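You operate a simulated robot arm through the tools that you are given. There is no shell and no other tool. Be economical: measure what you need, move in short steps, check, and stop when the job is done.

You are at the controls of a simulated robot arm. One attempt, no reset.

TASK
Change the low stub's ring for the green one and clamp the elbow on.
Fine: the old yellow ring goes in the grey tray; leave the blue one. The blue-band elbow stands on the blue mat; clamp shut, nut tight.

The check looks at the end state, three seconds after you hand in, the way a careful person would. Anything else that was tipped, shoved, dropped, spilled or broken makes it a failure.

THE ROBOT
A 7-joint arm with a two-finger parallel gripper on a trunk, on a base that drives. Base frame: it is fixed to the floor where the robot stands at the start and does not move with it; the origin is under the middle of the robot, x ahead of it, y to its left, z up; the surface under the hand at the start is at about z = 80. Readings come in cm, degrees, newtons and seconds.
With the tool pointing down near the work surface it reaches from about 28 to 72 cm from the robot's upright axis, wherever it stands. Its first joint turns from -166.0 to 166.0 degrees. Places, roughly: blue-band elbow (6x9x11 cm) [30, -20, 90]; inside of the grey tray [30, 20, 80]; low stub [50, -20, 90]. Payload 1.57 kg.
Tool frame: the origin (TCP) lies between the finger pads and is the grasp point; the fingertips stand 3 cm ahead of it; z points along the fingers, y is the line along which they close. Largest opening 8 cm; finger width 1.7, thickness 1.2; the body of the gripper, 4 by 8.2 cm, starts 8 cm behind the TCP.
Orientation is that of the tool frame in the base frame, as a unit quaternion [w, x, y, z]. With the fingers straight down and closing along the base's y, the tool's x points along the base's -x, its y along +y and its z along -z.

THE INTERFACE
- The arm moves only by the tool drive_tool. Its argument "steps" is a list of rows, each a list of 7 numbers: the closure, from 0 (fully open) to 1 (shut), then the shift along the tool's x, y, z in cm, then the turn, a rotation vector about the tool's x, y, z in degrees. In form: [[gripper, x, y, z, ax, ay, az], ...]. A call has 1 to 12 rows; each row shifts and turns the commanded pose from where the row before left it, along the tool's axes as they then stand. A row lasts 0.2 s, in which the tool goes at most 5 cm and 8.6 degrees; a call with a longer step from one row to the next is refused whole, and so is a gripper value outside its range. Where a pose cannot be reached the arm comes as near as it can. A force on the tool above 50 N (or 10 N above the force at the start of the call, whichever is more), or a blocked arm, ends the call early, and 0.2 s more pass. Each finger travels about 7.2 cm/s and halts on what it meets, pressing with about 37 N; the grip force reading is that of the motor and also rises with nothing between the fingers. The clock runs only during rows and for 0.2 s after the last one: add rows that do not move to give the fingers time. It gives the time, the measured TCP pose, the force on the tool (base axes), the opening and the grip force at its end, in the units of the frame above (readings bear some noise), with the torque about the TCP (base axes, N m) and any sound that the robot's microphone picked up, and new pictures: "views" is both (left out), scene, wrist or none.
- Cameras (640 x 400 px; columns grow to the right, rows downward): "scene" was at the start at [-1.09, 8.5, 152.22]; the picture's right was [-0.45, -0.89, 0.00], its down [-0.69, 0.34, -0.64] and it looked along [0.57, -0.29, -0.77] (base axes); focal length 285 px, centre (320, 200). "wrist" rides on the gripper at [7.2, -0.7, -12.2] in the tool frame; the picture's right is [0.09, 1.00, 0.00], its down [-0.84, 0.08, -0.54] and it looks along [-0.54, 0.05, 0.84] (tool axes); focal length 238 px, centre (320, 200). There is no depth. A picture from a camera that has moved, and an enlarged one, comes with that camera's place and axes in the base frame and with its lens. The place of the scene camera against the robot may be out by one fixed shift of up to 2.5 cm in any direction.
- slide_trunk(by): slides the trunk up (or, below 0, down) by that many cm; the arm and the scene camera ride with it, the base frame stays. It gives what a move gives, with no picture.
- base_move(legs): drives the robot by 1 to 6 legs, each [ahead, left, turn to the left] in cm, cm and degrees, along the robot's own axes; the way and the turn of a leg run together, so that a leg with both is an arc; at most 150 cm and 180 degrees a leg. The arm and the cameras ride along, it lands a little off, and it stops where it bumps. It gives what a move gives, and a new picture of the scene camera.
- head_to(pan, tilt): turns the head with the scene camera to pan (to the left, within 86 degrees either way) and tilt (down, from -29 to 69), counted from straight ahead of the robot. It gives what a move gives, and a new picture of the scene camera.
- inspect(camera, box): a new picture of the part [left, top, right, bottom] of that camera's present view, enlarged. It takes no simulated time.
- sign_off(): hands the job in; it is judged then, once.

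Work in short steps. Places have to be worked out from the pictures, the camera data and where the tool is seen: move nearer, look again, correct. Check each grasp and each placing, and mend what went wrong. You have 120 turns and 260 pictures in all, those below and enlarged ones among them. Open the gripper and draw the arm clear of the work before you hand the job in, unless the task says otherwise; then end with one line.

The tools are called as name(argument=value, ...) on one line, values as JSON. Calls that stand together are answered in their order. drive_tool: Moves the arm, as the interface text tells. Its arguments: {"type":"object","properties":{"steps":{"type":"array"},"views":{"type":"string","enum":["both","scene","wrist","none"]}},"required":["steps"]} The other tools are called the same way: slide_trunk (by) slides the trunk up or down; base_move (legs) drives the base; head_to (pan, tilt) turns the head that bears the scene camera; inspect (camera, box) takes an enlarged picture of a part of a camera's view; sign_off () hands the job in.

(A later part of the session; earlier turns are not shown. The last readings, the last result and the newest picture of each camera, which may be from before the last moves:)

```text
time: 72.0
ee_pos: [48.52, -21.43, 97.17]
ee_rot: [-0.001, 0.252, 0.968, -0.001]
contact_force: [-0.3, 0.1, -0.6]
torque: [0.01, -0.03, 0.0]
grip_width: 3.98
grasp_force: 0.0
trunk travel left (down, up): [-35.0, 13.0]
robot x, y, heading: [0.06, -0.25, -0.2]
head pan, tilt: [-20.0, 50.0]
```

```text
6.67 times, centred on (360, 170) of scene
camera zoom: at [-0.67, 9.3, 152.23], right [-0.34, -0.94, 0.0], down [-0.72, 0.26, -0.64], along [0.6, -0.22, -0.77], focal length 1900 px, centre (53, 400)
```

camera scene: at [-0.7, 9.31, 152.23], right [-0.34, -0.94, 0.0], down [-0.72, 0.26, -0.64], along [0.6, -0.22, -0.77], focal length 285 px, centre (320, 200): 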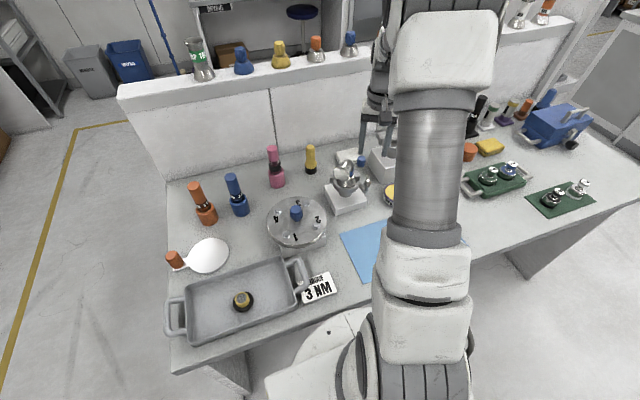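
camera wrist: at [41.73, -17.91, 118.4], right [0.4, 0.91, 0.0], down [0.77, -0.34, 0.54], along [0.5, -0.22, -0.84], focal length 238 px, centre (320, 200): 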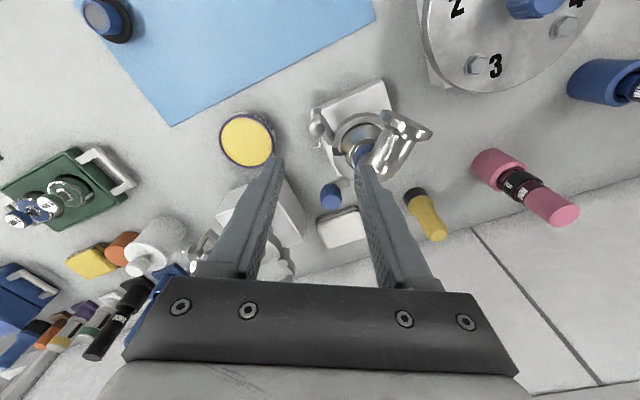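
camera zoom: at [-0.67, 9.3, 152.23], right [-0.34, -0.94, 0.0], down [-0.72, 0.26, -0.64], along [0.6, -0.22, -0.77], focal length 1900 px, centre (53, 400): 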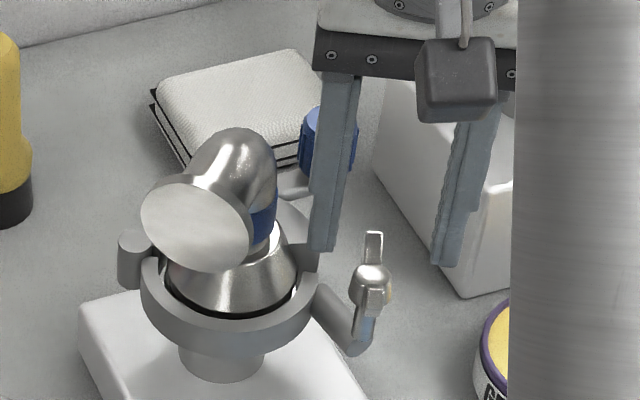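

Hub ≈(48.4,-21.15), top ≈93. Narrow to 2.6 cm to clear the jaw, lower so tips reach z≈91, then close on the nut.

drive_tool(steps=[[0.675, 0, 0.2, 0, 0, 0, 0], [0.675, 0, 0, 2, 0, 0, 0], [0.675, 0, 0, 1.2, 0, 0, 0], [0.675, 0, 0, 0, 0, 0, 0]], views="none")

inspect(camera="wrist", box=[240, 100, 400, 220])

inspect(camera="scene", box=[330, 150, 390, 195])

```text
time: 73.0
ee_pos: [48.48, -21.25, 93.95]
ee_rot: [0.0, 0.252, 0.968, -0.001]
contact_force: [0.8, -0.1, 0.2]
torque: [-0.01, 0.02, 0.03]
grip_width: 2.6
grasp_force: 0.1
trunk travel left (down, up): [-35.0, 13.0]
robot x, y, heading: [0.46, -0.17, 0.0]
head pan, tilt: [-20.0, 50.0]
```

```text
3.33 times, centred on (320, 160) of wrist
camera zoom: at [41.99, -18.3, 106.17], right [0.41, 0.91, 0.0], down [0.77, -0.34, 0.54], along [0.49, -0.22, -0.84], focal length 794 px, centre (320, 333)
```

zoom: 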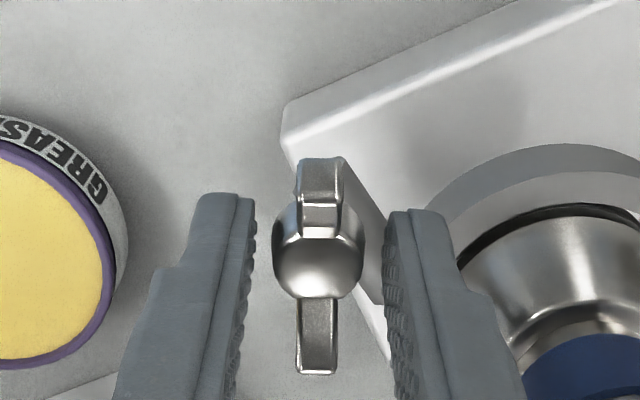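

```text
8.89 times, centred on (360, 172) of scene
camera zoom: at [-0.68, 9.31, 152.23], right [-0.34, -0.94, 0.0], down [-0.72, 0.26, -0.64], along [0.6, -0.22, -0.77], focal length 2534 px, centre (-36, 444)
```

zoom: 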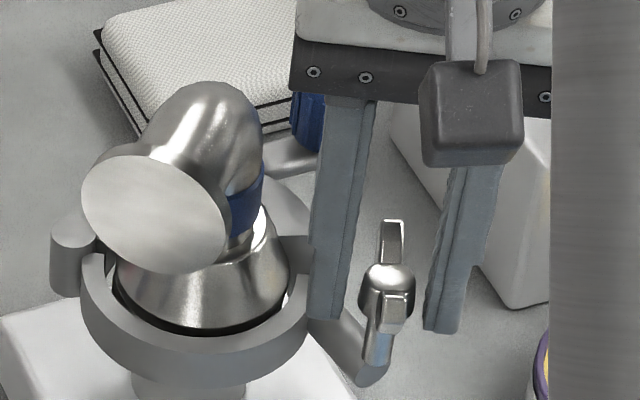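

Well centred. Shift 0.2 along tool x, lower 0.5 more, close on the nut.

drive_tool(steps=[[0.675, 0.2, 0, 0.5, 0, 0, 0], [0.75, 0, 0, 0, 0, 0, 0], [0.9, 0, 0, 0, 0, 0, 0], [0.9, 0, 0, 0, 0, 0, 0]], views="none")

inspect(camera="wrist", box=[240, 100, 400, 220])

```text
time: 74.0
ee_pos: [48.23, -21.08, 93.49]
ee_rot: [-0.002, 0.252, 0.968, 0.001]
contact_force: [-1.6, -1.2, 0.2]
torque: [0.0, 0.02, -0.03]
grip_width: 0.97
grasp_force: 1.3
trunk travel left (down, up): [-35.0, 13.0]
robot x, y, heading: [0.34, 0.35, -0.0]
head pan, tilt: [-20.0, 50.0]
```

```text
3.33 times, centred on (320, 160) of wrist
camera zoom: at [41.76, -18.2, 105.69], right [0.41, 0.91, 0.0], down [0.77, -0.34, 0.54], along [0.49, -0.22, -0.84], focal length 794 px, centre (320, 333)
```

zoom: 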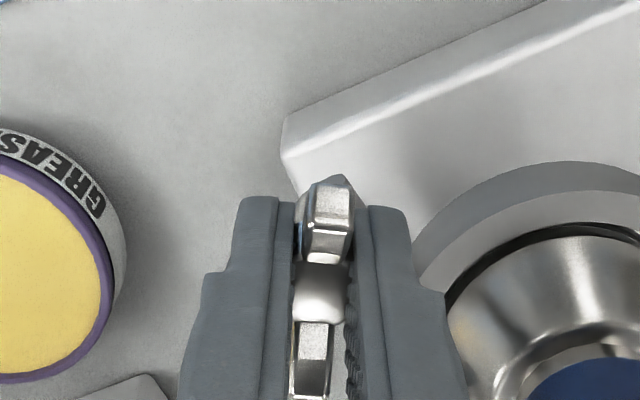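

Pads hold the nut. Turn clockwise (as seen from above) 32° and read the torque.

drive_tool(steps=[[0.95, 0, 0, 0, 0, 0, 0], [0.95, 0, 0, 0, 0, 0, 8], [0.95, 0, 0, 0, 0, 0, 8], [0.95, 0, 0, 0, 0, 0, 8], [0.95, 0, 0, 0, 0, 0, 8]], views="none")

inspect(camera="wrist", box=[240, 100, 400, 220])

inspect(camera="scene", box=[330, 150, 390, 195])

```text
time: 75.2
ee_pos: [48.34, -21.19, 93.46]
ee_rot: [-0.001, 0.51, 0.86, 0.0]
contact_force: [-2.4, -2.1, 4.5]
torque: [-0.31, -0.13, 0.01]
grip_width: 0.88
grasp_force: 27.4
trunk travel left (down, up): [-35.0, 13.0]
robot x, y, heading: [-0.5, 0.15, -0.3]
head pan, tilt: [-20.0, 50.0]
```

```text
3.33 times, centred on (320, 160) of wrist
camera zoom: at [44.32, -15.14, 105.68], right [0.83, 0.56, 0.0], down [0.47, -0.7, 0.54], along [0.3, -0.45, -0.84], focal length 794 px, centre (320, 333)
```

zoom: 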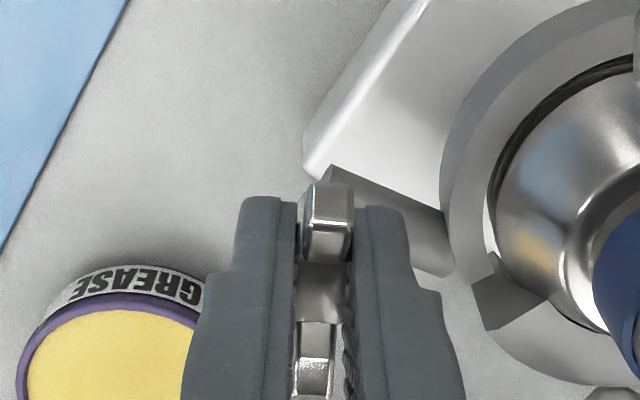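

```text
8.89 times, centred on (360, 172) of scene
camera zoom: at [-0.74, 9.31, 152.24], right [-0.34, -0.94, 0.0], down [-0.72, 0.26, -0.64], along [0.6, -0.22, -0.77], focal length 2534 px, centre (-36, 444)
```

zoom: 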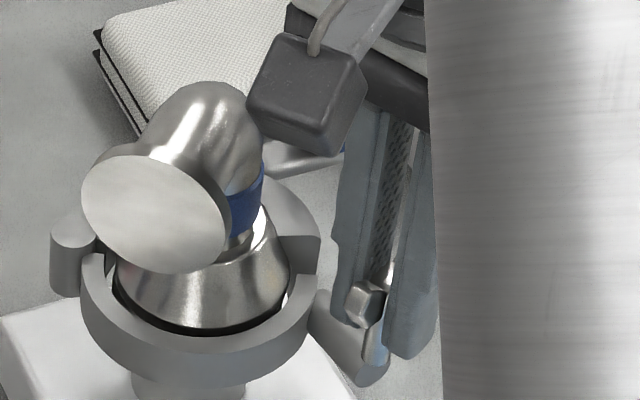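

The nut turns freely. I test whether the arm swings: nudge the nut 0.4 cm toward -y and read the force.

drive_tool(steps=[[0.95, -0.18, -0.1, 0, 0, 0, 0], [0.95, -0.18, -0.1, 0, 0, 0, 0], [0.95, 0, 0, 0, 0, 0, 0]], views="none")

inspect(camera="wrist", box=[240, 100, 400, 220])

```text
time: 76.0
ee_pos: [48.32, -21.2, 93.42]
ee_rot: [-0.001, 0.507, 0.862, 0.001]
contact_force: [-3.7, 19.6, 6.0]
torque: [0.07, -0.06, 0.06]
grip_width: 0.9
grasp_force: 27.5
trunk travel left (down, up): [-35.0, 13.0]
robot x, y, heading: [0.07, 0.19, 0.1]
head pan, tilt: [-20.0, 50.0]
```

```text
3.33 times, centred on (320, 160) of wrist
camera zoom: at [44.33, -15.22, 105.71], right [0.83, 0.56, 0.0], down [0.47, -0.7, 0.54], along [0.3, -0.44, -0.84], focal length 794 px, centre (320, 333)
```

zoom: 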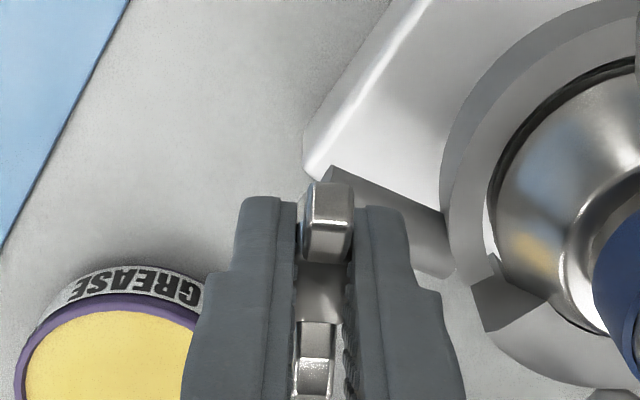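

The arm is rigid, so the nut is simply a captive screw. Return the nudge and keep turning clockwise as far as the wrist goes.

drive_tool(steps=[[0.95, 0.36, 0.2, 0, 0, 0, 0], [0.95, 0, 0, 0, 0, 0, 8.3], [0.95, 0, 0, 0, 0, 0, 8.3], [0.95, 0, 0, 0, 0, 0, 8.3], [0.95, 0, 0, 0, 0, 0, 8.3], [0.95, 0, 0, 0, 0, 0, 8.3], [0.95, 0, 0, 0, 0, 0, 8.3], [0.95, 0, 0, 0, 0, 0, 8.3], [0.95, 0, 0, 0, 0, 0, 0]], views="none")

inspect(camera="wrist", box=[240, 100, 400, 220])

```text
time: 78.0
ee_pos: [48.32, -21.27, 93.5]
ee_rot: [0.0, 0.864, 0.504, 0.0]
contact_force: [-2.5, -3.6, 2.2]
torque: [-0.11, 0.0, 0.71]
grip_width: 1.97
grasp_force: 33.8
trunk travel left (down, up): [-35.0, 13.0]
robot x, y, heading: [0.4, 0.12, -0.2]
head pan, tilt: [-20.0, 50.0]
```

```text
3.33 times, centred on (320, 160) of wrist
camera zoom: at [51.34, -14.65, 105.68], right [0.91, -0.41, 0.0], down [-0.34, -0.77, 0.54], along [-0.22, -0.49, -0.84], focal length 794 px, centre (320, 333)
```

zoom: 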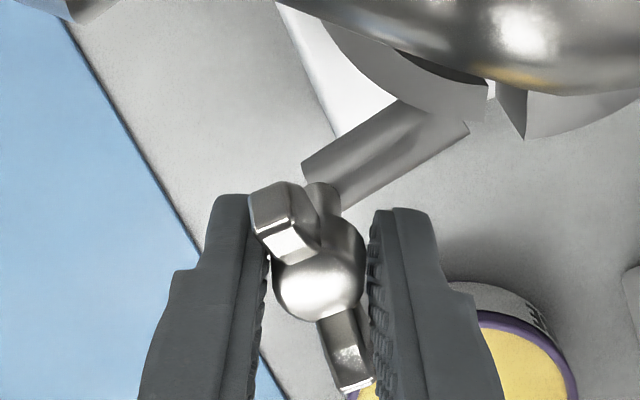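

The nut now resists (0.7 N·m) after ~65° of turn. Regrip aligned with the wings and tighten further.

drive_tool(steps=[[0.68, 0, 0, 0, 0, 0, 0], [0.68, 0, 0, 0, 0, 0, -8.5], [0.68, 0, 0, 0, 0, 0, -8.5], [0.68, 0, 0, 0, 0, 0, -8.5], [0.85, 0, 0, 0, 0, 0, 0], [0.95, 0, 0, 0, 0, 0, 0], [0.95, 0, 0, 0, 0, 0, 0]], views="none")

inspect(camera="wrist", box=[240, 100, 400, 220])

inspect(camera="scene", box=[330, 150, 390, 195])

```text
time: 79.6
ee_pos: [48.25, -21.07, 93.43]
ee_rot: [-0.001, 0.729, 0.684, 0.0]
contact_force: [-1.9, -0.6, 0.6]
torque: [0.2, -0.05, 0.57]
grip_width: 0.99
grasp_force: 27.7
trunk travel left (down, up): [-35.0, 13.0]
robot x, y, heading: [-0.06, 0.09, 0.0]
head pan, tilt: [-20.0, 50.0]
```

```text
3.33 times, centred on (320, 160) of wrist
camera zoom: at [48.2, -13.87, 105.63], right [1.0, 0.03, 0.0], down [0.02, -0.84, 0.54], along [0.01, -0.54, -0.84], focal length 794 px, centre (320, 333)
```

zoom: 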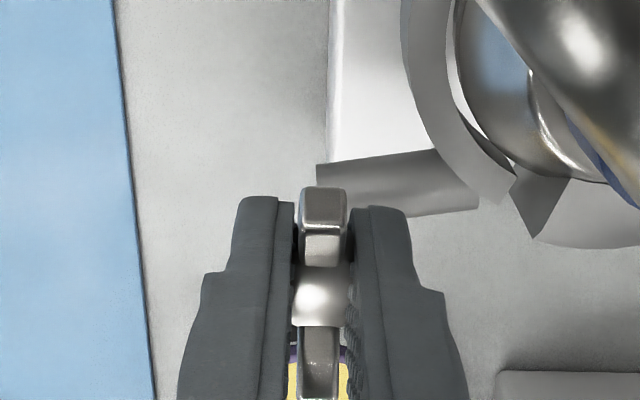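

```text
8.89 times, centred on (360, 172) of scene
camera zoom: at [-0.7, 9.3, 152.23], right [-0.34, -0.94, 0.0], down [-0.72, 0.26, -0.64], along [0.6, -0.22, -0.77], focal length 2534 px, centre (-36, 444)
```

zoom: 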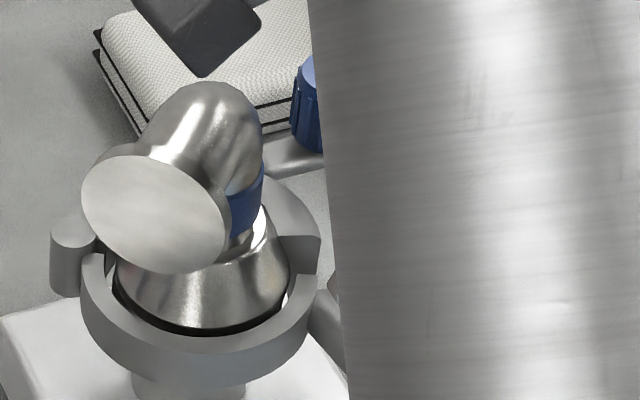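

Gripped on the wings again. Turn 25° more and read torque.

drive_tool(steps=[[0.95, 0, 0, 0, 0, 0, 8], [0.95, 0, 0, 0, 0, 0, 8], [0.95, 0, 0, 0, 0, 0, 6], [0.95, 0, 0, 0, 0, 0, 0]], views="none")

inspect(camera="wrist", box=[240, 100, 400, 220])

```text
time: 80.6
ee_pos: [48.28, -21.22, 93.46]
ee_rot: [-0.001, 0.847, 0.532, 0.0]
contact_force: [-1.7, 0.0, -0.5]
torque: [-0.45, -0.04, 0.99]
grip_width: 1.78
grasp_force: 31.7
trunk travel left (down, up): [-35.0, 13.0]
robot x, y, heading: [0.01, 0.13, -0.1]
head pan, tilt: [-20.0, 50.0]
```

```text
3.33 times, centred on (320, 160) of wrist
camera zoom: at [50.93, -14.36, 105.63], right [0.94, -0.35, 0.0], down [-0.29, -0.79, 0.54], along [-0.19, -0.51, -0.84], focal length 794 px, centre (320, 333)
```

zoom: 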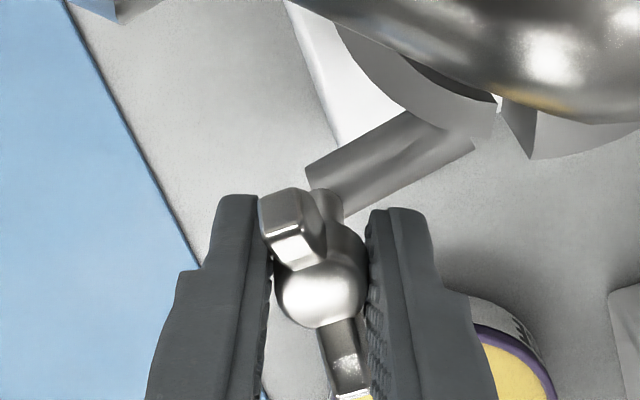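

The nut no longer moves at ~1 N·m — it's tight against its stop. Open, rise, and inspect the jaw gap and nut.

drive_tool(steps=[[0.85, 0, 0, 0, 0, 0, -8], [0.7, 0, 0, 0, 0, 0, -8], [0.6, 0, 0, 0, 0, 0, -6], [0.6, 0, 0, -1.5, 0, 0, 0], [0.6, 0, 0, -4, 0, 0, 0], [0.6, 0, 0, -4, 0, 0, 0], [0.6, 0, 0, -2, 0, 0, 0], [0.6, 0, 0, 0, 0, 0, 0]], views="wrist")

inspect(camera="wrist", box=[280, 40, 440, 160])

inspect(camera="scene", box=[320, 140, 400, 200])

```text
time: 82.4
ee_pos: [48.19, -20.98, 104.85]
ee_rot: [0.0, 0.73, 0.683, 0.001]
contact_force: [0.1, -0.2, 0.5]
torque: [0.01, 0.03, -0.01]
grip_width: 3.2
grasp_force: 0.1
trunk travel left (down, up): [-35.0, 13.0]
robot x, y, heading: [0.09, -0.07, 0.0]
head pan, tilt: [-20.0, 50.0]
camera wrist: at [48.18, -13.81, 117.24], right [1.0, 0.03, 0.0], down [0.02, -0.84, 0.54], along [0.01, -0.54, -0.84], focal length 238 px, centre (320, 200)
```

wrist: 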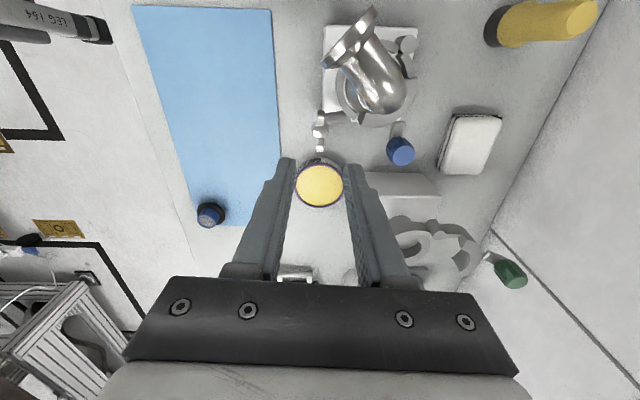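

```text
3.33 times, centred on (360, 100) of wrist
camera zoom: at [48.18, -13.81, 117.24], right [1.0, 0.03, 0.0], down [0.02, -0.84, 0.54], along [0.01, -0.54, -0.84], focal length 794 px, centre (187, 533)
```

zoom: 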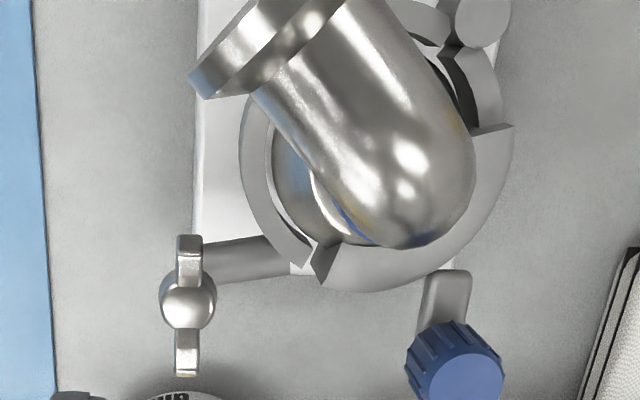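

```text
6.67 times, centred on (360, 170) of scene
camera zoom: at [-0.69, 9.31, 152.23], right [-0.34, -0.94, 0.0], down [-0.72, 0.26, -0.64], along [0.6, -0.22, -0.77], focal length 1900 px, centre (53, 400)
```

zoom: 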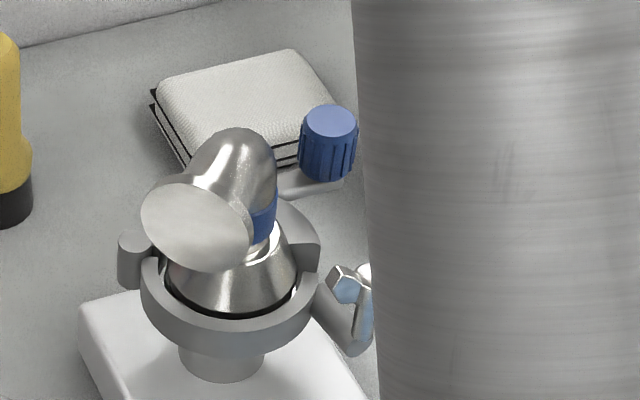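

The jaws sit concentric with a small end gap, the nut turned. I'll verify the jaw is locked: return to the knob and feel it. First move above the knob.

drive_tool(steps=[[0.475, -1.2, 4.58, 0, 0, 0, 0], [0.475, -1.2, 4.58, 0, 0, 0, 0], [0.475, 0, 0, 4, 0, 0, 0], [0.475, 0, 0, 3, 0, 0, 0], [0.475, 0, 0, 0, 0, 0, 0]], views="none")

inspect(camera="wrist", box=[220, 60, 420, 220])

```text
time: 83.6
ee_pos: [57.52, -24.08, 97.89]
ee_rot: [0.0, 0.73, 0.683, 0.0]
contact_force: [-0.1, 0.1, -0.3]
torque: [0.01, 0.01, 0.0]
grip_width: 4.2
grasp_force: 0.1
trunk travel left (down, up): [-35.0, 13.0]
robot x, y, heading: [0.31, 0.16, -0.1]
head pan, tilt: [-20.0, 50.0]
```

```text
2.50 times, centred on (320, 140) of wrist
camera zoom: at [57.43, -16.88, 110.1], right [1.0, 0.03, 0.0], down [0.02, -0.84, 0.54], along [0.01, -0.54, -0.84], focal length 596 px, centre (320, 350)
```

zoom: 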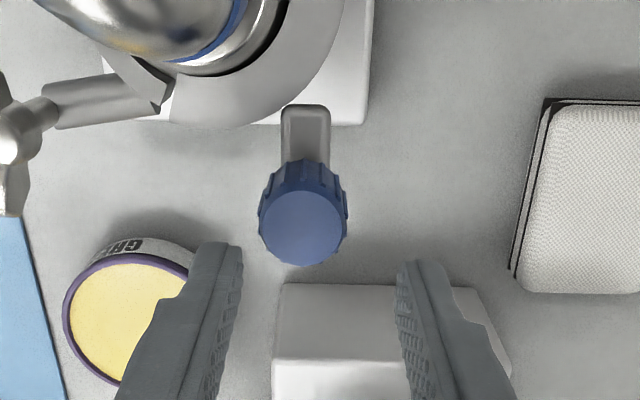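

Knob is 0.6 cm to tool -y. Shift, lower, and grip it.

drive_tool(steps=[[0.475, 0, -0.58, 2, 0, 0, 0], [0.475, 0, 0, 2.5, 0, 0, 0], [0.475, 0, 0, 1.5, 0, 0, 0], [0.475, 0, 0, 0, 0, 0, 0], [0.6, 0, 0, 0, 0, 0, 0], [0.7, 0, 0, 0, 0, 0, 0], [0.8, 0, 0, 0, 0, 0, 0], [0.8, 0, 0, 0, 0, 0, 0]], views="none")

inspect(camera="wrist", box=[200, 20, 400, 180])

```text
time: 85.4
ee_pos: [56.93, -24.22, 91.9]
ee_rot: [0.0, 0.731, 0.683, 0.0]
contact_force: [12.2, -2.5, -1.2]
torque: [-0.17, 0.17, -0.1]
grip_width: 2.64
grasp_force: 6.5
trunk travel left (down, up): [-35.0, 13.0]
robot x, y, heading: [-0.04, 0.15, -0.3]
head pan, tilt: [-20.0, 50.0]
```

```text
2.50 times, centred on (300, 100) of wrist
camera zoom: at [56.72, -16.92, 104.06], right [1.0, 0.03, 0.0], down [0.02, -0.84, 0.54], along [0.01, -0.54, -0.84], focal length 596 px, centre (370, 450)
```

zoom: 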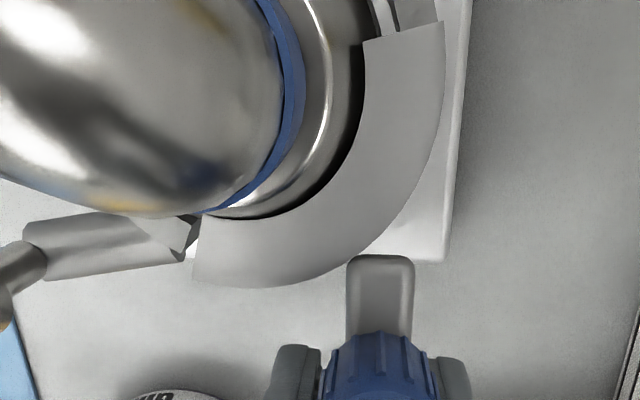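

The knob resists closing further. Now a gentle pull toward opening (+x), 0.5 cm, to see whether it is locked.

drive_tool(steps=[[0.8, 0, 0.25, 0, 0, 0, 0], [0.8, 0, 0.25, 0, 0, 0, 0], [0.8, 0, 0, 0, 0, 0, 0], [0.8, 0, 0, 0, 0, 0, 0]], views="none")

inspect(camera="wrist", box=[200, 20, 400, 180])

```text
time: 86.4
ee_pos: [57.04, -24.22, 91.98]
ee_rot: [-0.002, 0.73, 0.684, 0.0]
contact_force: [-7.0, -1.6, 1.3]
torque: [0.7, 0.04, 0.3]
grip_width: 2.44
grasp_force: 36.4
trunk travel left (down, up): [-35.0, 13.0]
robot x, y, heading: [-0.01, 0.2, 0.1]
head pan, tilt: [-20.0, 50.0]
```

```text
2.50 times, centred on (300, 100) of wrist
camera zoom: at [56.98, -16.94, 104.08], right [1.0, 0.03, 0.0], down [0.02, -0.84, 0.54], along [0.01, -0.54, -0.84], focal length 596 px, centre (370, 450)
```

zoom: 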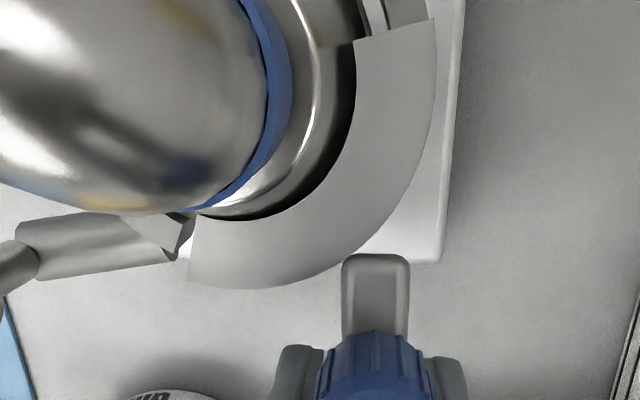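

Only -7 N; ambiguous. Pull another 0.4 cm.

drive_tool(steps=[[0.8, 0, 0.2, 0, 0, 0, 0], [0.8, 0, 0.2, 0, 0, 0, 0], [0.8, 0, 0, 0, 0, 0, 0], [0.8, 0, 0, 0, 0, 0, 0]], views="none")

inspect(camera="wrist", box=[200, 20, 400, 180])

```text
time: 87.4
ee_pos: [57.56, -24.24, 91.79]
ee_rot: [-0.001, 0.73, 0.683, 0.001]
contact_force: [-8.8, -0.7, -7.3]
torque: [0.55, 0.12, 0.3]
grip_width: 2.43
grasp_force: 36.1
trunk travel left (down, up): [-35.0, 13.0]
robot x, y, heading: [-0.12, -0.0, 0.2]
head pan, tilt: [-20.0, 50.0]
```

```text
2.50 times, centred on (300, 100) of wrist
camera zoom: at [57.53, -16.97, 104.08], right [1.0, 0.03, 0.0], down [0.02, -0.84, 0.54], along [0.01, -0.54, -0.84], focal length 596 px, centre (370, 450)
```

zoom: 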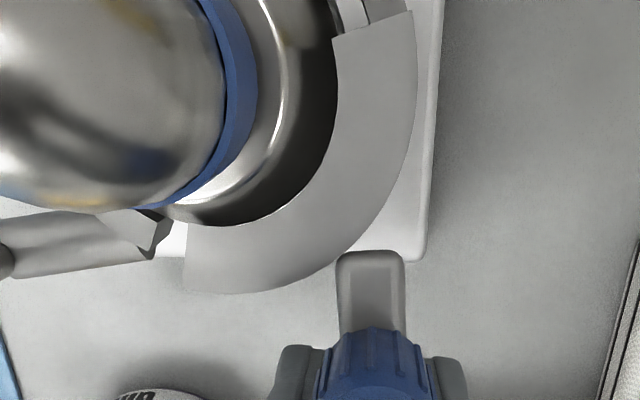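

The jaw reopens with only ~8 N, so the nut isn't holding it: the bolt arm evidently has to swing across the gap (my 20 N nudge was too weak). First re-close the jaw.

drive_tool(steps=[[0.8, 0.05, -0.4, 0, 0, 0, 1], [0.8, 0, -0.4, 0, 0, 0, 2], [0.8, 0, -0.3, 0, 0, 0, 1], [0.8, 0, -0.15, 0, 0, 0, 0], [0.8, 0, 0, 0, 0, 0, 0]], views="none")

inspect(camera="wrist", box=[200, 20, 400, 180])

```text
time: 88.6
ee_pos: [56.81, -24.3, 91.9]
ee_rot: [0.004, 0.754, 0.656, 0.001]
contact_force: [32.4, -22.6, -7.7]
torque: [1.14, 0.84, -0.43]
grip_width: 2.39
grasp_force: 35.9
trunk travel left (down, up): [-35.0, 13.0]
robot x, y, heading: [-0.15, -0.02, 0.2]
head pan, tilt: [-20.0, 50.0]
```

```text
2.50 times, centred on (300, 100) of wrist
camera zoom: at [57.16, -17.02, 104.07], right [1.0, -0.05, 0.01], down [-0.04, -0.84, 0.55], along [-0.02, -0.54, -0.84], focal length 596 px, centre (370, 450)
```

zoom: 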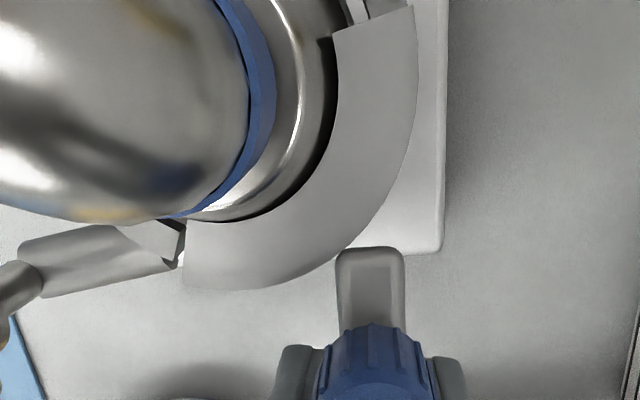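

Closed again to the stop. Release the knob and rise.

drive_tool(steps=[[0.6, 0, 0, 0, 0, 0, 0], [0.475, 0, 0, 0, 0, 0, 0], [0.475, 0, 0.3, -1, 0, 0, 0], [0.475, 0, 0, -4, 0, 0, 0], [0.475, 0, 0, -4, 0, 0, 0], [0.475, 0, 0, -4, 0, 0, 0], [0.475, 0, 0, 0, 0, 0, 0]], views="none")

inspect(camera="wrist", box=[180, 20, 380, 160])

```text
time: 90.2
ee_pos: [56.59, -23.96, 104.75]
ee_rot: [0.0, 0.754, 0.657, 0.0]
contact_force: [-0.3, -0.3, -0.6]
torque: [0.0, -0.01, -0.01]
grip_width: 4.23
grasp_force: 0.1
trunk travel left (down, up): [-35.0, 13.0]
robot x, y, heading: [0.12, -0.11, 0.2]
head pan, tilt: [-20.0, 50.0]
```

```text
2.86 times, centred on (280, 90) of wrist
camera zoom: at [57.07, -16.77, 117.06], right [1.0, -0.04, 0.0], down [-0.04, -0.84, 0.54], along [-0.02, -0.54, -0.84], focal length 681 px, centre (434, 514)
```

zoom: 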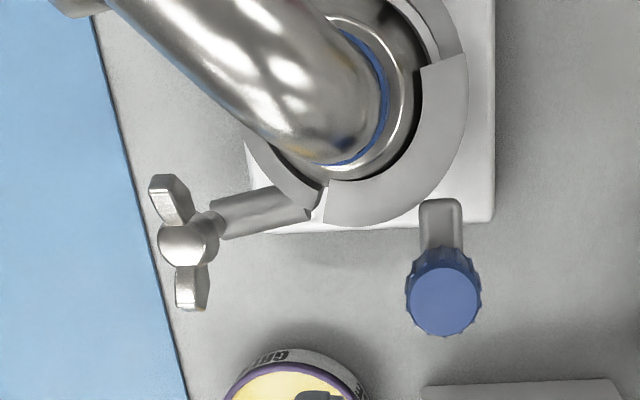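

Now to the nut again: I will grip it along its wings and try swinging the arm with more force toward the jaw gap.

drive_tool(steps=[[0.475, 0, 0, 0, 0, 0, -4], [0.475, 1.1, -4.2, 0, 0, 0, 0], [0.6, 1.1, -4.2, 0, 0, 0, 0], [0.675, 0, 0, 4, 0, 0, 0], [0.675, 0, 0, 3.5, 0, 0, 0], [0.675, 0, 0, 0, 0, 0, 0]], views="none")

inspect(camera="wrist", box=[240, 80, 400, 220])

```text
time: 91.6
ee_pos: [48.27, -21.45, 97.37]
ee_rot: [0.0, 0.73, 0.683, 0.0]
contact_force: [-0.1, 0.3, -0.2]
torque: [0.0, -0.01, 0.02]
grip_width: 2.61
grasp_force: 0.0
trunk travel left (down, up): [-35.0, 13.0]
robot x, y, heading: [-0.19, -0.41, -0.3]
head pan, tilt: [-20.0, 50.0]
```

```text
2.86 times, centred on (320, 150) of wrist
camera zoom: at [48.15, -14.21, 109.57], right [1.0, 0.03, 0.0], down [0.02, -0.84, 0.54], along [0.01, -0.54, -0.84], focal length 681 px, centre (320, 343)
```

zoom: 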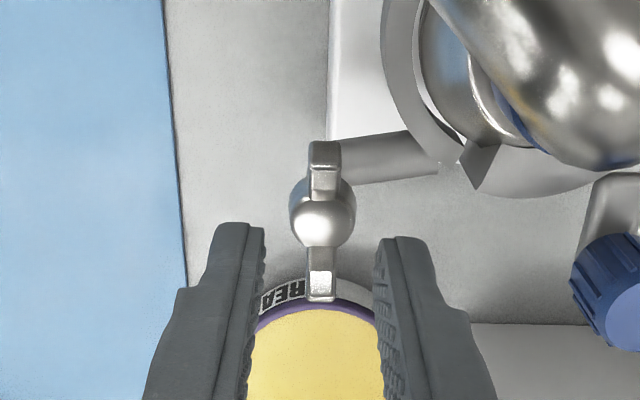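

Lower, grip, and try two 8° swing steps about the arm's root.

drive_tool(steps=[[0.675, 0.22, 0, 2, 0, 0, 0], [0.675, 0, 0, 2, 0, 0, 0], [0.85, 0, 0, 0, 0, 0, 0], [0.98, 0, 0, 0, 0, 0, 0], [0.98, 0, 0, 0, 0, 0, 0], [0.98, -0.47, 0.14, 0, 0, 0, -8], [0.98, -0.47, 0.14, 0, 0, 0, -8], [0.98, 0, 0, 0, 0, 0, 0]], views="none")

inspect(camera="wrist", box=[240, 80, 400, 220])

```text
time: 93.4
ee_pos: [48.39, -21.84, 93.39]
ee_rot: [-0.002, 0.627, 0.779, -0.001]
contact_force: [-14.4, 19.9, -1.3]
torque: [0.21, -0.45, 0.09]
grip_width: 0.85
grasp_force: 27.6
trunk travel left (down, up): [-35.0, 13.0]
robot x, y, heading: [-0.0, 0.14, 0.2]
head pan, tilt: [-20.0, 50.0]
```

```text
2.86 times, centred on (320, 150) of wrist
camera zoom: at [46.39, -14.88, 105.71], right [0.95, 0.3, 0.0], down [0.26, -0.8, 0.54], along [0.16, -0.51, -0.84], focal length 681 px, centre (320, 343)
```

zoom: 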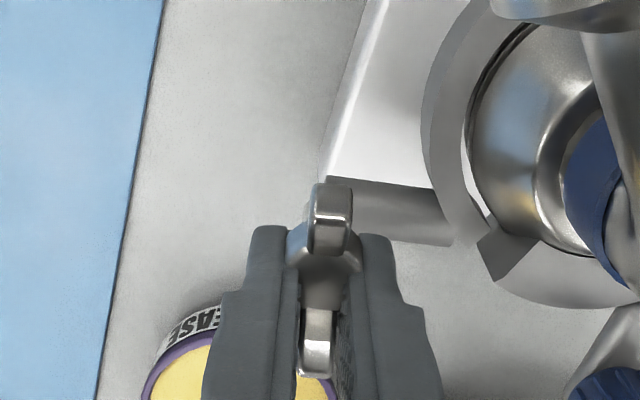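

The arm really is rigid (it has no pivot pin), so the nut only needs tightening. For a stronger hold I'll use the finger corners against the wing tips: open to 3.4 cm, rise and yaw round.

drive_tool(steps=[[0.8, 0.4, 0, 0, 0, 0, 0], [0.575, 0, 0, 0, 0, 0, 0], [0.575, 0, 0, -3, 0, 0, 0], [0.575, 0, 0, -4, 0, 0, -8.3], [0.575, 0, 0, 0, 0, 0, -8.3], [0.575, 0, 0, 0, 0, 0, -8.3], [0.575, 0, 0, 0, 0, 0, -8.3], [0.575, 0, 0, 0, 0, 0, -8.3], [0.575, 0, 0, 0, 0, 0, -8.3], [0.575, 0, 0, 0, 0, 0, -8.3], [0.575, 0, 0, 0, 0, 0, -8.3], [0.575, 0, 0, 0, 0, 0, -8.3]], views="none")

drive_tool(steps=[[0.575, 0, 0, 0, 0, 0, -8.3], [0.575, 0, 0, 0, 0, 0, -8.3], [0.575, 0, 0, 0, 0, 0, -8.3], [0.575, 0, 0, 0, 0, 0, -8.3], [0.575, 0, 0, 0, 0, 0, -8.3], [0.575, 0, 0, 0, 0, 0, -8.3], [0.575, 0, 0, 0, 0, 0, -8.3], [0.575, 0, 0, 0, 0, 0, -8.3], [0.575, 0, 0, 0, 0, 0, -8.3], [0.575, 0, 0, 0, 0, 0, 0]], views="none")

inspect(camera="wrist", box=[220, 60, 420, 220])

```text
time: 96.0
ee_pos: [48.7, -21.6, 100.41]
ee_rot: [0.0, 0.025, 1.0, 0.0]
contact_force: [-1.2, 0.0, -0.7]
torque: [0.03, 0.02, 0.01]
grip_width: 3.42
grasp_force: 0.1
trunk travel left (down, up): [-35.0, 13.0]
robot x, y, heading: [0.2, 0.09, -0.3]
head pan, tilt: [-20.0, 50.0]
```

```text
time: 98.2
ee_pos: [48.61, -21.6, 100.29]
ee_rot: [0.0, -0.586, 0.811, 0.002]
contact_force: [0.7, 0.0, -0.6]
torque: [0.01, -0.02, -0.05]
grip_width: 3.39
grasp_force: 0.0
trunk travel left (down, up): [-35.0, 13.0]
robot x, y, heading: [0.04, 0.29, -0.1]
head pan, tilt: [-20.0, 50.0]
```

```text
2.50 times, centred on (320, 140) of wrist
camera zoom: at [47.09, -28.6, 112.59], right [-0.97, 0.23, 0.0], down [0.19, 0.82, 0.54], along [0.12, 0.53, -0.84], focal length 596 px, centre (320, 350)
```

zoom: 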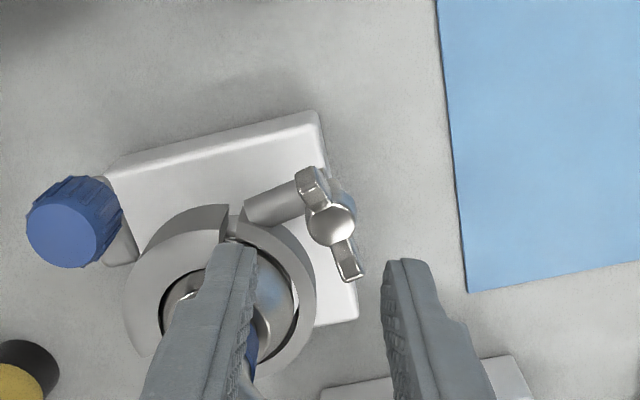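

Good view; wings at ≈100°, fingers straddle clear of them. Centre and lower around the nut.

drive_tool(steps=[[0.575, -0.36, 0.33, 2, 0, 0, 0], [0.575, 0, 0, 2.5, 0, 0, 0], [0.575, 0, 0, 1.9, 0, 0, 0], [0.575, 0, 0, 0, 0, 0, 0]], views="none")

inspect(camera="wrist", box=[240, 80, 400, 220])

```text
time: 99.2
ee_pos: [48.35, -21.13, 93.89]
ee_rot: [0.0, -0.585, 0.811, 0.0]
contact_force: [-0.9, -0.2, 0.6]
torque: [-0.01, -0.02, 0.03]
grip_width: 3.4
grasp_force: 0.2
trunk travel left (down, up): [-35.0, 13.0]
robot x, y, heading: [0.11, 0.01, -0.1]
head pan, tilt: [-20.0, 50.0]
```

```text
2.86 times, centred on (320, 150) of wrist
camera zoom: at [46.86, -28.17, 106.25], right [-0.97, 0.23, 0.0], down [0.19, 0.82, 0.54], along [0.12, 0.53, -0.84], focal length 681 px, centre (320, 343)
```

zoom: 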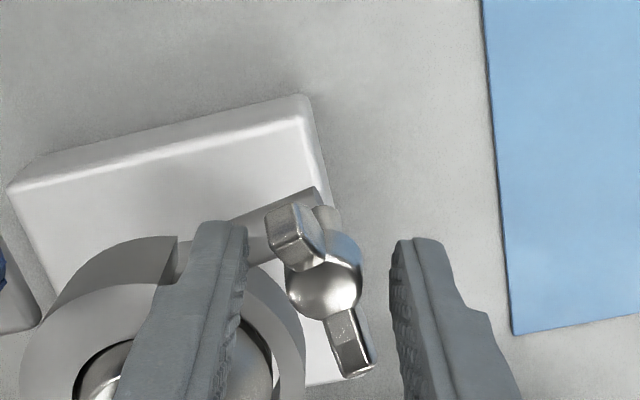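

Now rotate clockwise until the finger corners drive the wings.

drive_tool(steps=[[0.575, 0, 0, 0, 0, 0, 8.3], [0.575, 0, 0, 0, 0, 0, 8.3], [0.575, 0, 0, 0, 0, 0, 8.3], [0.575, 0, 0, 0, 0, 0, 8.3], [0.575, 0, 0, 0, 0, 0, 8.3], [0.575, 0, 0, 0, 0, 0, 8.3], [0.575, 0, 0, 0, 0, 0, 0]], views="none")

inspect(camera="wrist", box=[240, 80, 400, 220])

```text
time: 100.8
ee_pos: [48.69, -20.91, 94.12]
ee_rot: [0.001, -0.189, 0.982, 0.001]
contact_force: [14.6, 9.3, -3.4]
torque: [0.29, -0.01, 0.31]
grip_width: 4.27
grasp_force: 5.5
trunk travel left (down, up): [-35.0, 13.0]
robot x, y, heading: [-0.29, -0.25, 0.1]
head pan, tilt: [-20.0, 50.0]
```

```text
2.86 times, centred on (320, 150) of wrist
camera zoom: at [42.36, -24.23, 106.25], right [-0.46, 0.89, 0.0], down [0.75, 0.38, 0.54], along [0.48, 0.25, -0.84], focal length 681 px, centre (320, 343)
```

zoom: 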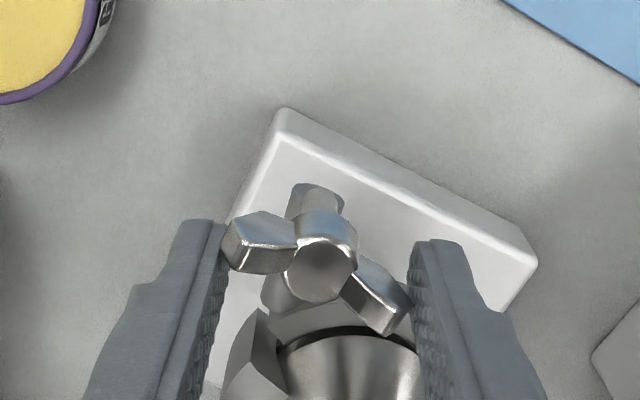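

The nut stops at the same angle (≈-94°) again — a hard end stop. To exclude a stiff swing joint, I push the nut sideways (-tool y) with one finger up to the force limit.

drive_tool(steps=[[0.575, 0, -0.2, 0, 0, 0, -5], [0.575, 0, -0.3, 0, 0, 0, 0], [0.575, 0, -0.3, 0, 0, 0, 0], [0.575, 0, -0.3, 0, 0, 0, 0], [0.575, 0, 0, 0, 0, 0, 0]], views="none")

inspect(camera="wrist", box=[240, 80, 400, 220])

```text
time: 102.0
ee_pos: [48.84, -21.85, 94.04]
ee_rot: [-0.002, -0.233, 0.973, 0.001]
contact_force: [-10.1, 26.8, -3.4]
torque: [-0.09, 0.3, 0.03]
grip_width: 5.9
grasp_force: 14.2
trunk travel left (down, up): [-35.0, 13.0]
robot x, y, heading: [0.14, 0.11, -0.0]
head pan, tilt: [-20.0, 50.0]
```

```text
2.86 times, centred on (320, 150) of wrist
camera zoom: at [42.82, -25.7, 106.25], right [-0.53, 0.85, 0.0], down [0.71, 0.45, 0.54], along [0.45, 0.29, -0.84], focal length 681 px, centre (320, 343)
```

zoom: 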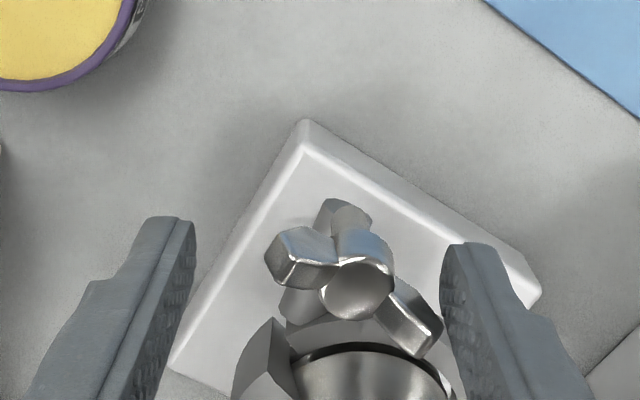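

The finger just gave way. I redo the test with closed (rigid) fingers from the +y side: rise, yaw to θ≈90°, close, and come down beside the nut.

drive_tool(steps=[[0.4, 0, 0.6, 0, 0, 0, 0], [0.4, 0, 0, -4, 0, 0, 0], [0.6, 0, 0, -3, 0, 0, -8], [1, 0, 0, 0, 0, 0, -8], [1, 0, 0, 0, 0, 0, -8], [1, 0, 0, 0, 0, 0, -8], [1, 0, 0, 0, 0, 0, -8], [1, 0, 0, 0, 0, 0, -8], [1, 0, 0, 0, 0, 0, -8], [1, 0, 0, 0, 0, 0, -7], [1, -3.2, 0.3, 0, 0, 0, 0], [1, 0, 0, 0, 0, 0, 0]], views="none")

inspect(camera="wrist", box=[220, 40, 420, 220])

```text
time: 104.6
ee_pos: [48.46, -18.44, 101.09]
ee_rot: [0.0, -0.705, 0.709, 0.0]
contact_force: [0.2, 0.6, 0.6]
torque: [0.01, -0.04, -0.01]
grip_width: 0.0
grasp_force: 21.1
trunk travel left (down, up): [-35.0, 13.0]
robot x, y, heading: [-0.12, 0.09, 0.0]
head pan, tilt: [-20.0, 50.0]
```

```text
2.22 times, centred on (320, 130) of wrist
camera zoom: at [49.19, -25.6, 113.26], right [-1.0, -0.09, 0.0], down [-0.07, 0.84, 0.54], along [-0.05, 0.54, -0.84], focal length 530 px, centre (320, 356)
```

zoom: 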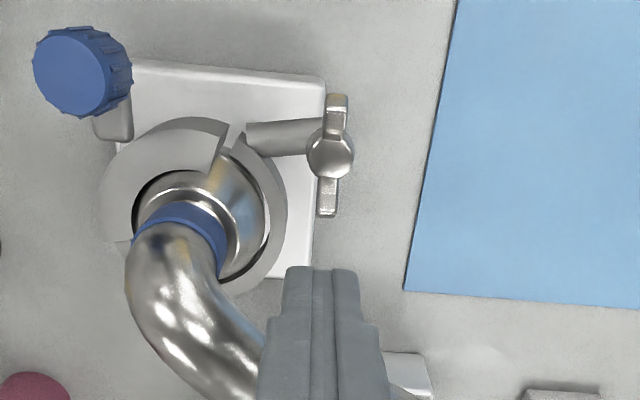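

Clear picture. Shift +1 cm in y, lower beside the wing tip.

drive_tool(steps=[[1, -1.1, 0, 0, 0, 0, 0], [1, 0, 0, 4, 0, 0, 0], [1, 0, 0, 3.8, 0, 0, 0], [1, 0, 0, 0, 0, 0, 0], [1, 0.4, 0, 0, 0, 0, 0], [1, 0.3, 0, 0, 0, 0, 0], [1, 0, 0, 0, 0, 0, 0]], views="none")

inspect(camera="wrist", box=[220, 40, 420, 220])

```text
time: 106.2
ee_pos: [48.38, -18.19, 93.18]
ee_rot: [0.001, -0.706, 0.709, 0.0]
contact_force: [0.8, 0.5, 0.7]
torque: [-0.01, -0.01, 0.0]
grip_width: 0.0
grasp_force: 20.8
trunk travel left (down, up): [-35.0, 13.0]
robot x, y, heading: [-0.0, 0.06, 0.0]
head pan, tilt: [-20.0, 50.0]
```

```text
2.22 times, centred on (320, 130) of wrist
camera zoom: at [49.11, -25.22, 105.39], right [-1.0, -0.09, 0.0], down [-0.07, 0.84, 0.54], along [-0.05, 0.54, -0.84], focal length 530 px, centre (320, 356)
```

zoom: 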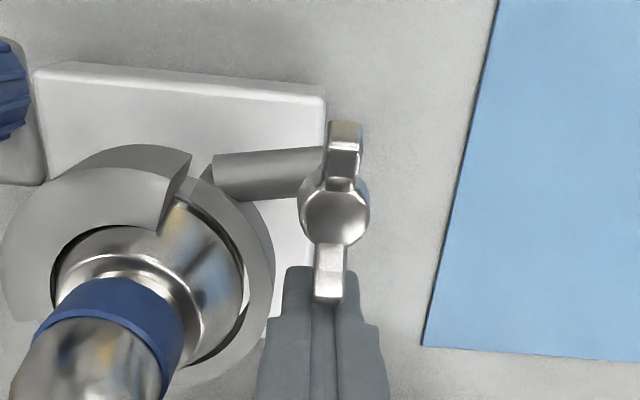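

Contact imminent; push toward -y in small steps up to the force limit.

drive_tool(steps=[[1, 0.3, 0, 0, 0, 0, 0], [1, 0.3, 0, 0, 0, 0, 0], [1, 0.3, 0, 0, 0, 0, 0], [1, 0.3, 0, 0, 0, 0, 0], [1, 0.2, 0, 0, 0, 0, 0], [1, 0.2, 0, 0, 0, 0, 0]], views="none")

inspect(camera="wrist", box=[220, 40, 420, 220])

```text
time: 107.3
ee_pos: [48.47, -18.13, 93.1]
ee_rot: [-0.003, 0.71, -0.704, -0.007]
contact_force: [-0.2, 6.8, 0.5]
torque: [-0.07, -0.01, -0.02]
grip_width: 0.02
grasp_force: 21.4
trunk travel left (down, up): [-35.0, 13.0]
robot x, y, heading: [0.04, -0.11, 0.3]
head pan, tilt: [-20.0, 50.0]
stopped in row 5: the force on the tool passed its limit at 51 N (the readings are from after the stop); the commanded pose is now the measured one
```

```text
2.22 times, centred on (320, 130) of wrist
camera zoom: at [49.29, -25.37, 105.19], right [-0.99, -0.1, 0.0], down [-0.08, 0.83, 0.55], along [-0.06, 0.55, -0.83], focal length 530 px, centre (320, 356)
```

zoom: 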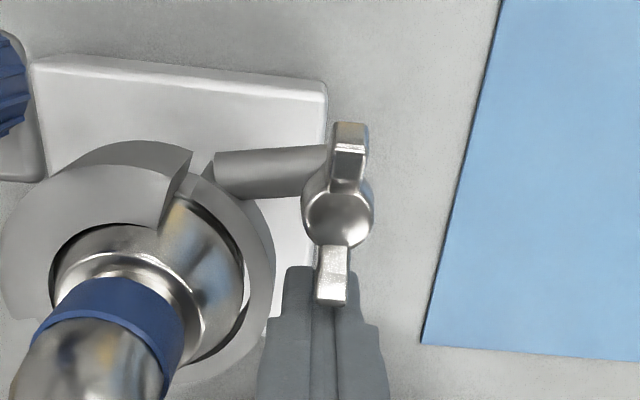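

The arm stays rigid at 51 N: it is a fixed bracket. Finally re-tighten: rise, open to 2.6 cm, centre over the nut (wings already along tool x).

drive_tool(steps=[[1, -0.3, 0, -3, 0.6, 0.5, 0], [0.8, 0, 0, -3, 0, 0, 0], [0.675, 3.3, 0.05, 0, 0, 0, 0], [0.675, 0, 0, 0, 0, 0, 0], [0.675, 0, 0, 2, 0, 0, 0], [0.675, 0, 0, 0, 0, 0, 0]], views="none")

inspect(camera="wrist", box=[220, 60, 420, 220])

```text
time: 108.7
ee_pos: [48.5, -21.52, 97.1]
ee_rot: [-0.004, 0.71, -0.704, 0.002]
contact_force: [0.5, -0.1, 0.4]
torque: [0.02, -0.03, -0.02]
grip_width: 2.58
grasp_force: 0.1
trunk travel left (down, up): [-35.0, 13.0]
robot x, y, heading: [-0.15, 0.1, 0.5]
head pan, tilt: [-20.0, 50.0]
```

```text
2.50 times, centred on (320, 140) of wrist
camera zoom: at [49.17, -28.66, 109.26], right [-1.0, -0.1, -0.01], down [-0.09, 0.83, 0.54], along [-0.05, 0.54, -0.84], focal length 596 px, centre (320, 350)
```

zoom: 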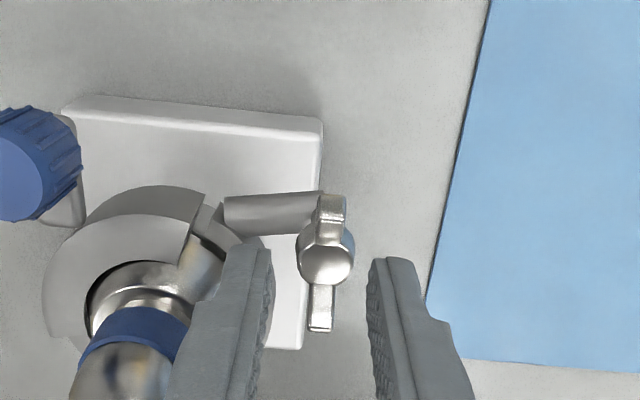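

Centre, lower, grip and turn clockwise to the stop once more.

drive_tool(steps=[[0.675, -0.24, 0.12, 1.8, 0, 0, 0], [0.675, 0, 0, 1.8, 0, 0, 0], [0.85, 0, 0, 0, 0, 0, 0], [0.98, 0, 0, 0, 0, 0, 0], [0.98, 0, 0, 0, 0, 0, 0], [0.98, 0, 0, 0, 0, 0, 7], [0.98, 0, 0, 0, 0, 0, 7], [0.98, 0, 0, 0, 0, 0, 7], [0.98, 0, 0, 0, 0, 0, 0]], views="none")

inspect(camera="wrist", box=[220, 80, 420, 240])

```text
time: 110.7
ee_pos: [48.25, -21.1, 93.36]
ee_rot: [0.004, -0.569, 0.823, 0.0]
contact_force: [0.9, 2.3, -8.5]
torque: [-0.39, 0.33, 0.91]
grip_width: 1.6
grasp_force: 31.0
trunk travel left (down, up): [-35.0, 13.0]
robot x, y, heading: [0.27, 0.19, 0.3]
head pan, tilt: [-20.0, 50.0]
```

```text
2.50 times, centred on (320, 160) of wrist
camera zoom: at [46.41, -28.04, 105.56], right [-0.96, 0.27, 0.0], down [0.22, 0.81, 0.55], along [0.15, 0.53, -0.84], focal length 596 px, centre (320, 300)
```

zoom: 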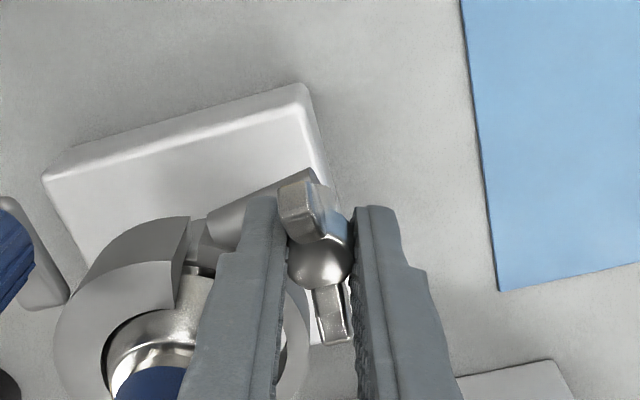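

Nut at its stop with 0.9 N·m. Hold it a second, then open straight without any back-rotation so the nut is not dragged loose, and rise.

drive_tool(steps=[[0.98, 0, 0, 0, 0, 0, 4], [0.98, 0, 0, 0, 0, 0, 0], [0.98, 0, 0, 0, 0, 0, 0], [0.675, 0, 0, 0, 0, 0, 0], [0.675, 0, 0, 0, 0, 0, 0], [0.675, 0, 0, -1.5, 0, 0, 0], [0.675, 0, 0, -3.5, 0, 0, 0], [0.675, 0, 0, -4, 0, 0, 0], [0.675, 0, 0, -3, 0, 0, 0], [0.675, 0, 0, 0, 0, 0, 0]], views="none")

inspect(camera="wrist", box=[220, 40, 420, 200])

```text
time: 112.9
ee_pos: [47.83, -21.25, 105.45]
ee_rot: [0.003, -0.54, 0.842, 0.0]
contact_force: [0.2, -0.3, -0.8]
torque: [0.02, 0.01, -0.01]
grip_width: 2.61
grasp_force: 0.1
trunk travel left (down, up): [-35.0, 13.0]
robot x, y, heading: [0.13, 0.32, 0.2]
head pan, tilt: [-20.0, 50.0]
```

```text
2.50 times, centred on (320, 120) of wrist
camera zoom: at [45.57, -28.11, 117.61], right [-0.94, 0.33, 0.0], down [0.28, 0.79, 0.55], along [0.18, 0.51, -0.84], focal length 596 px, centre (320, 400)
```

zoom: 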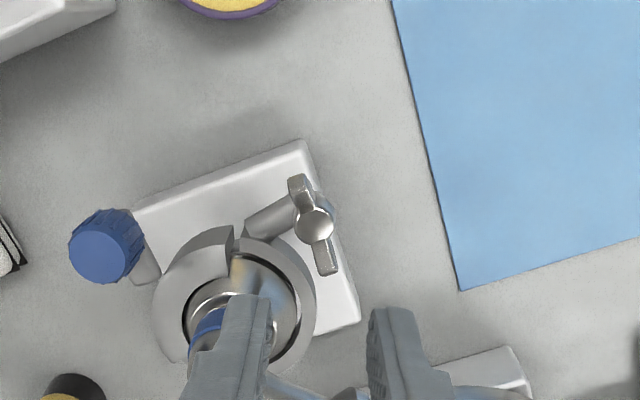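

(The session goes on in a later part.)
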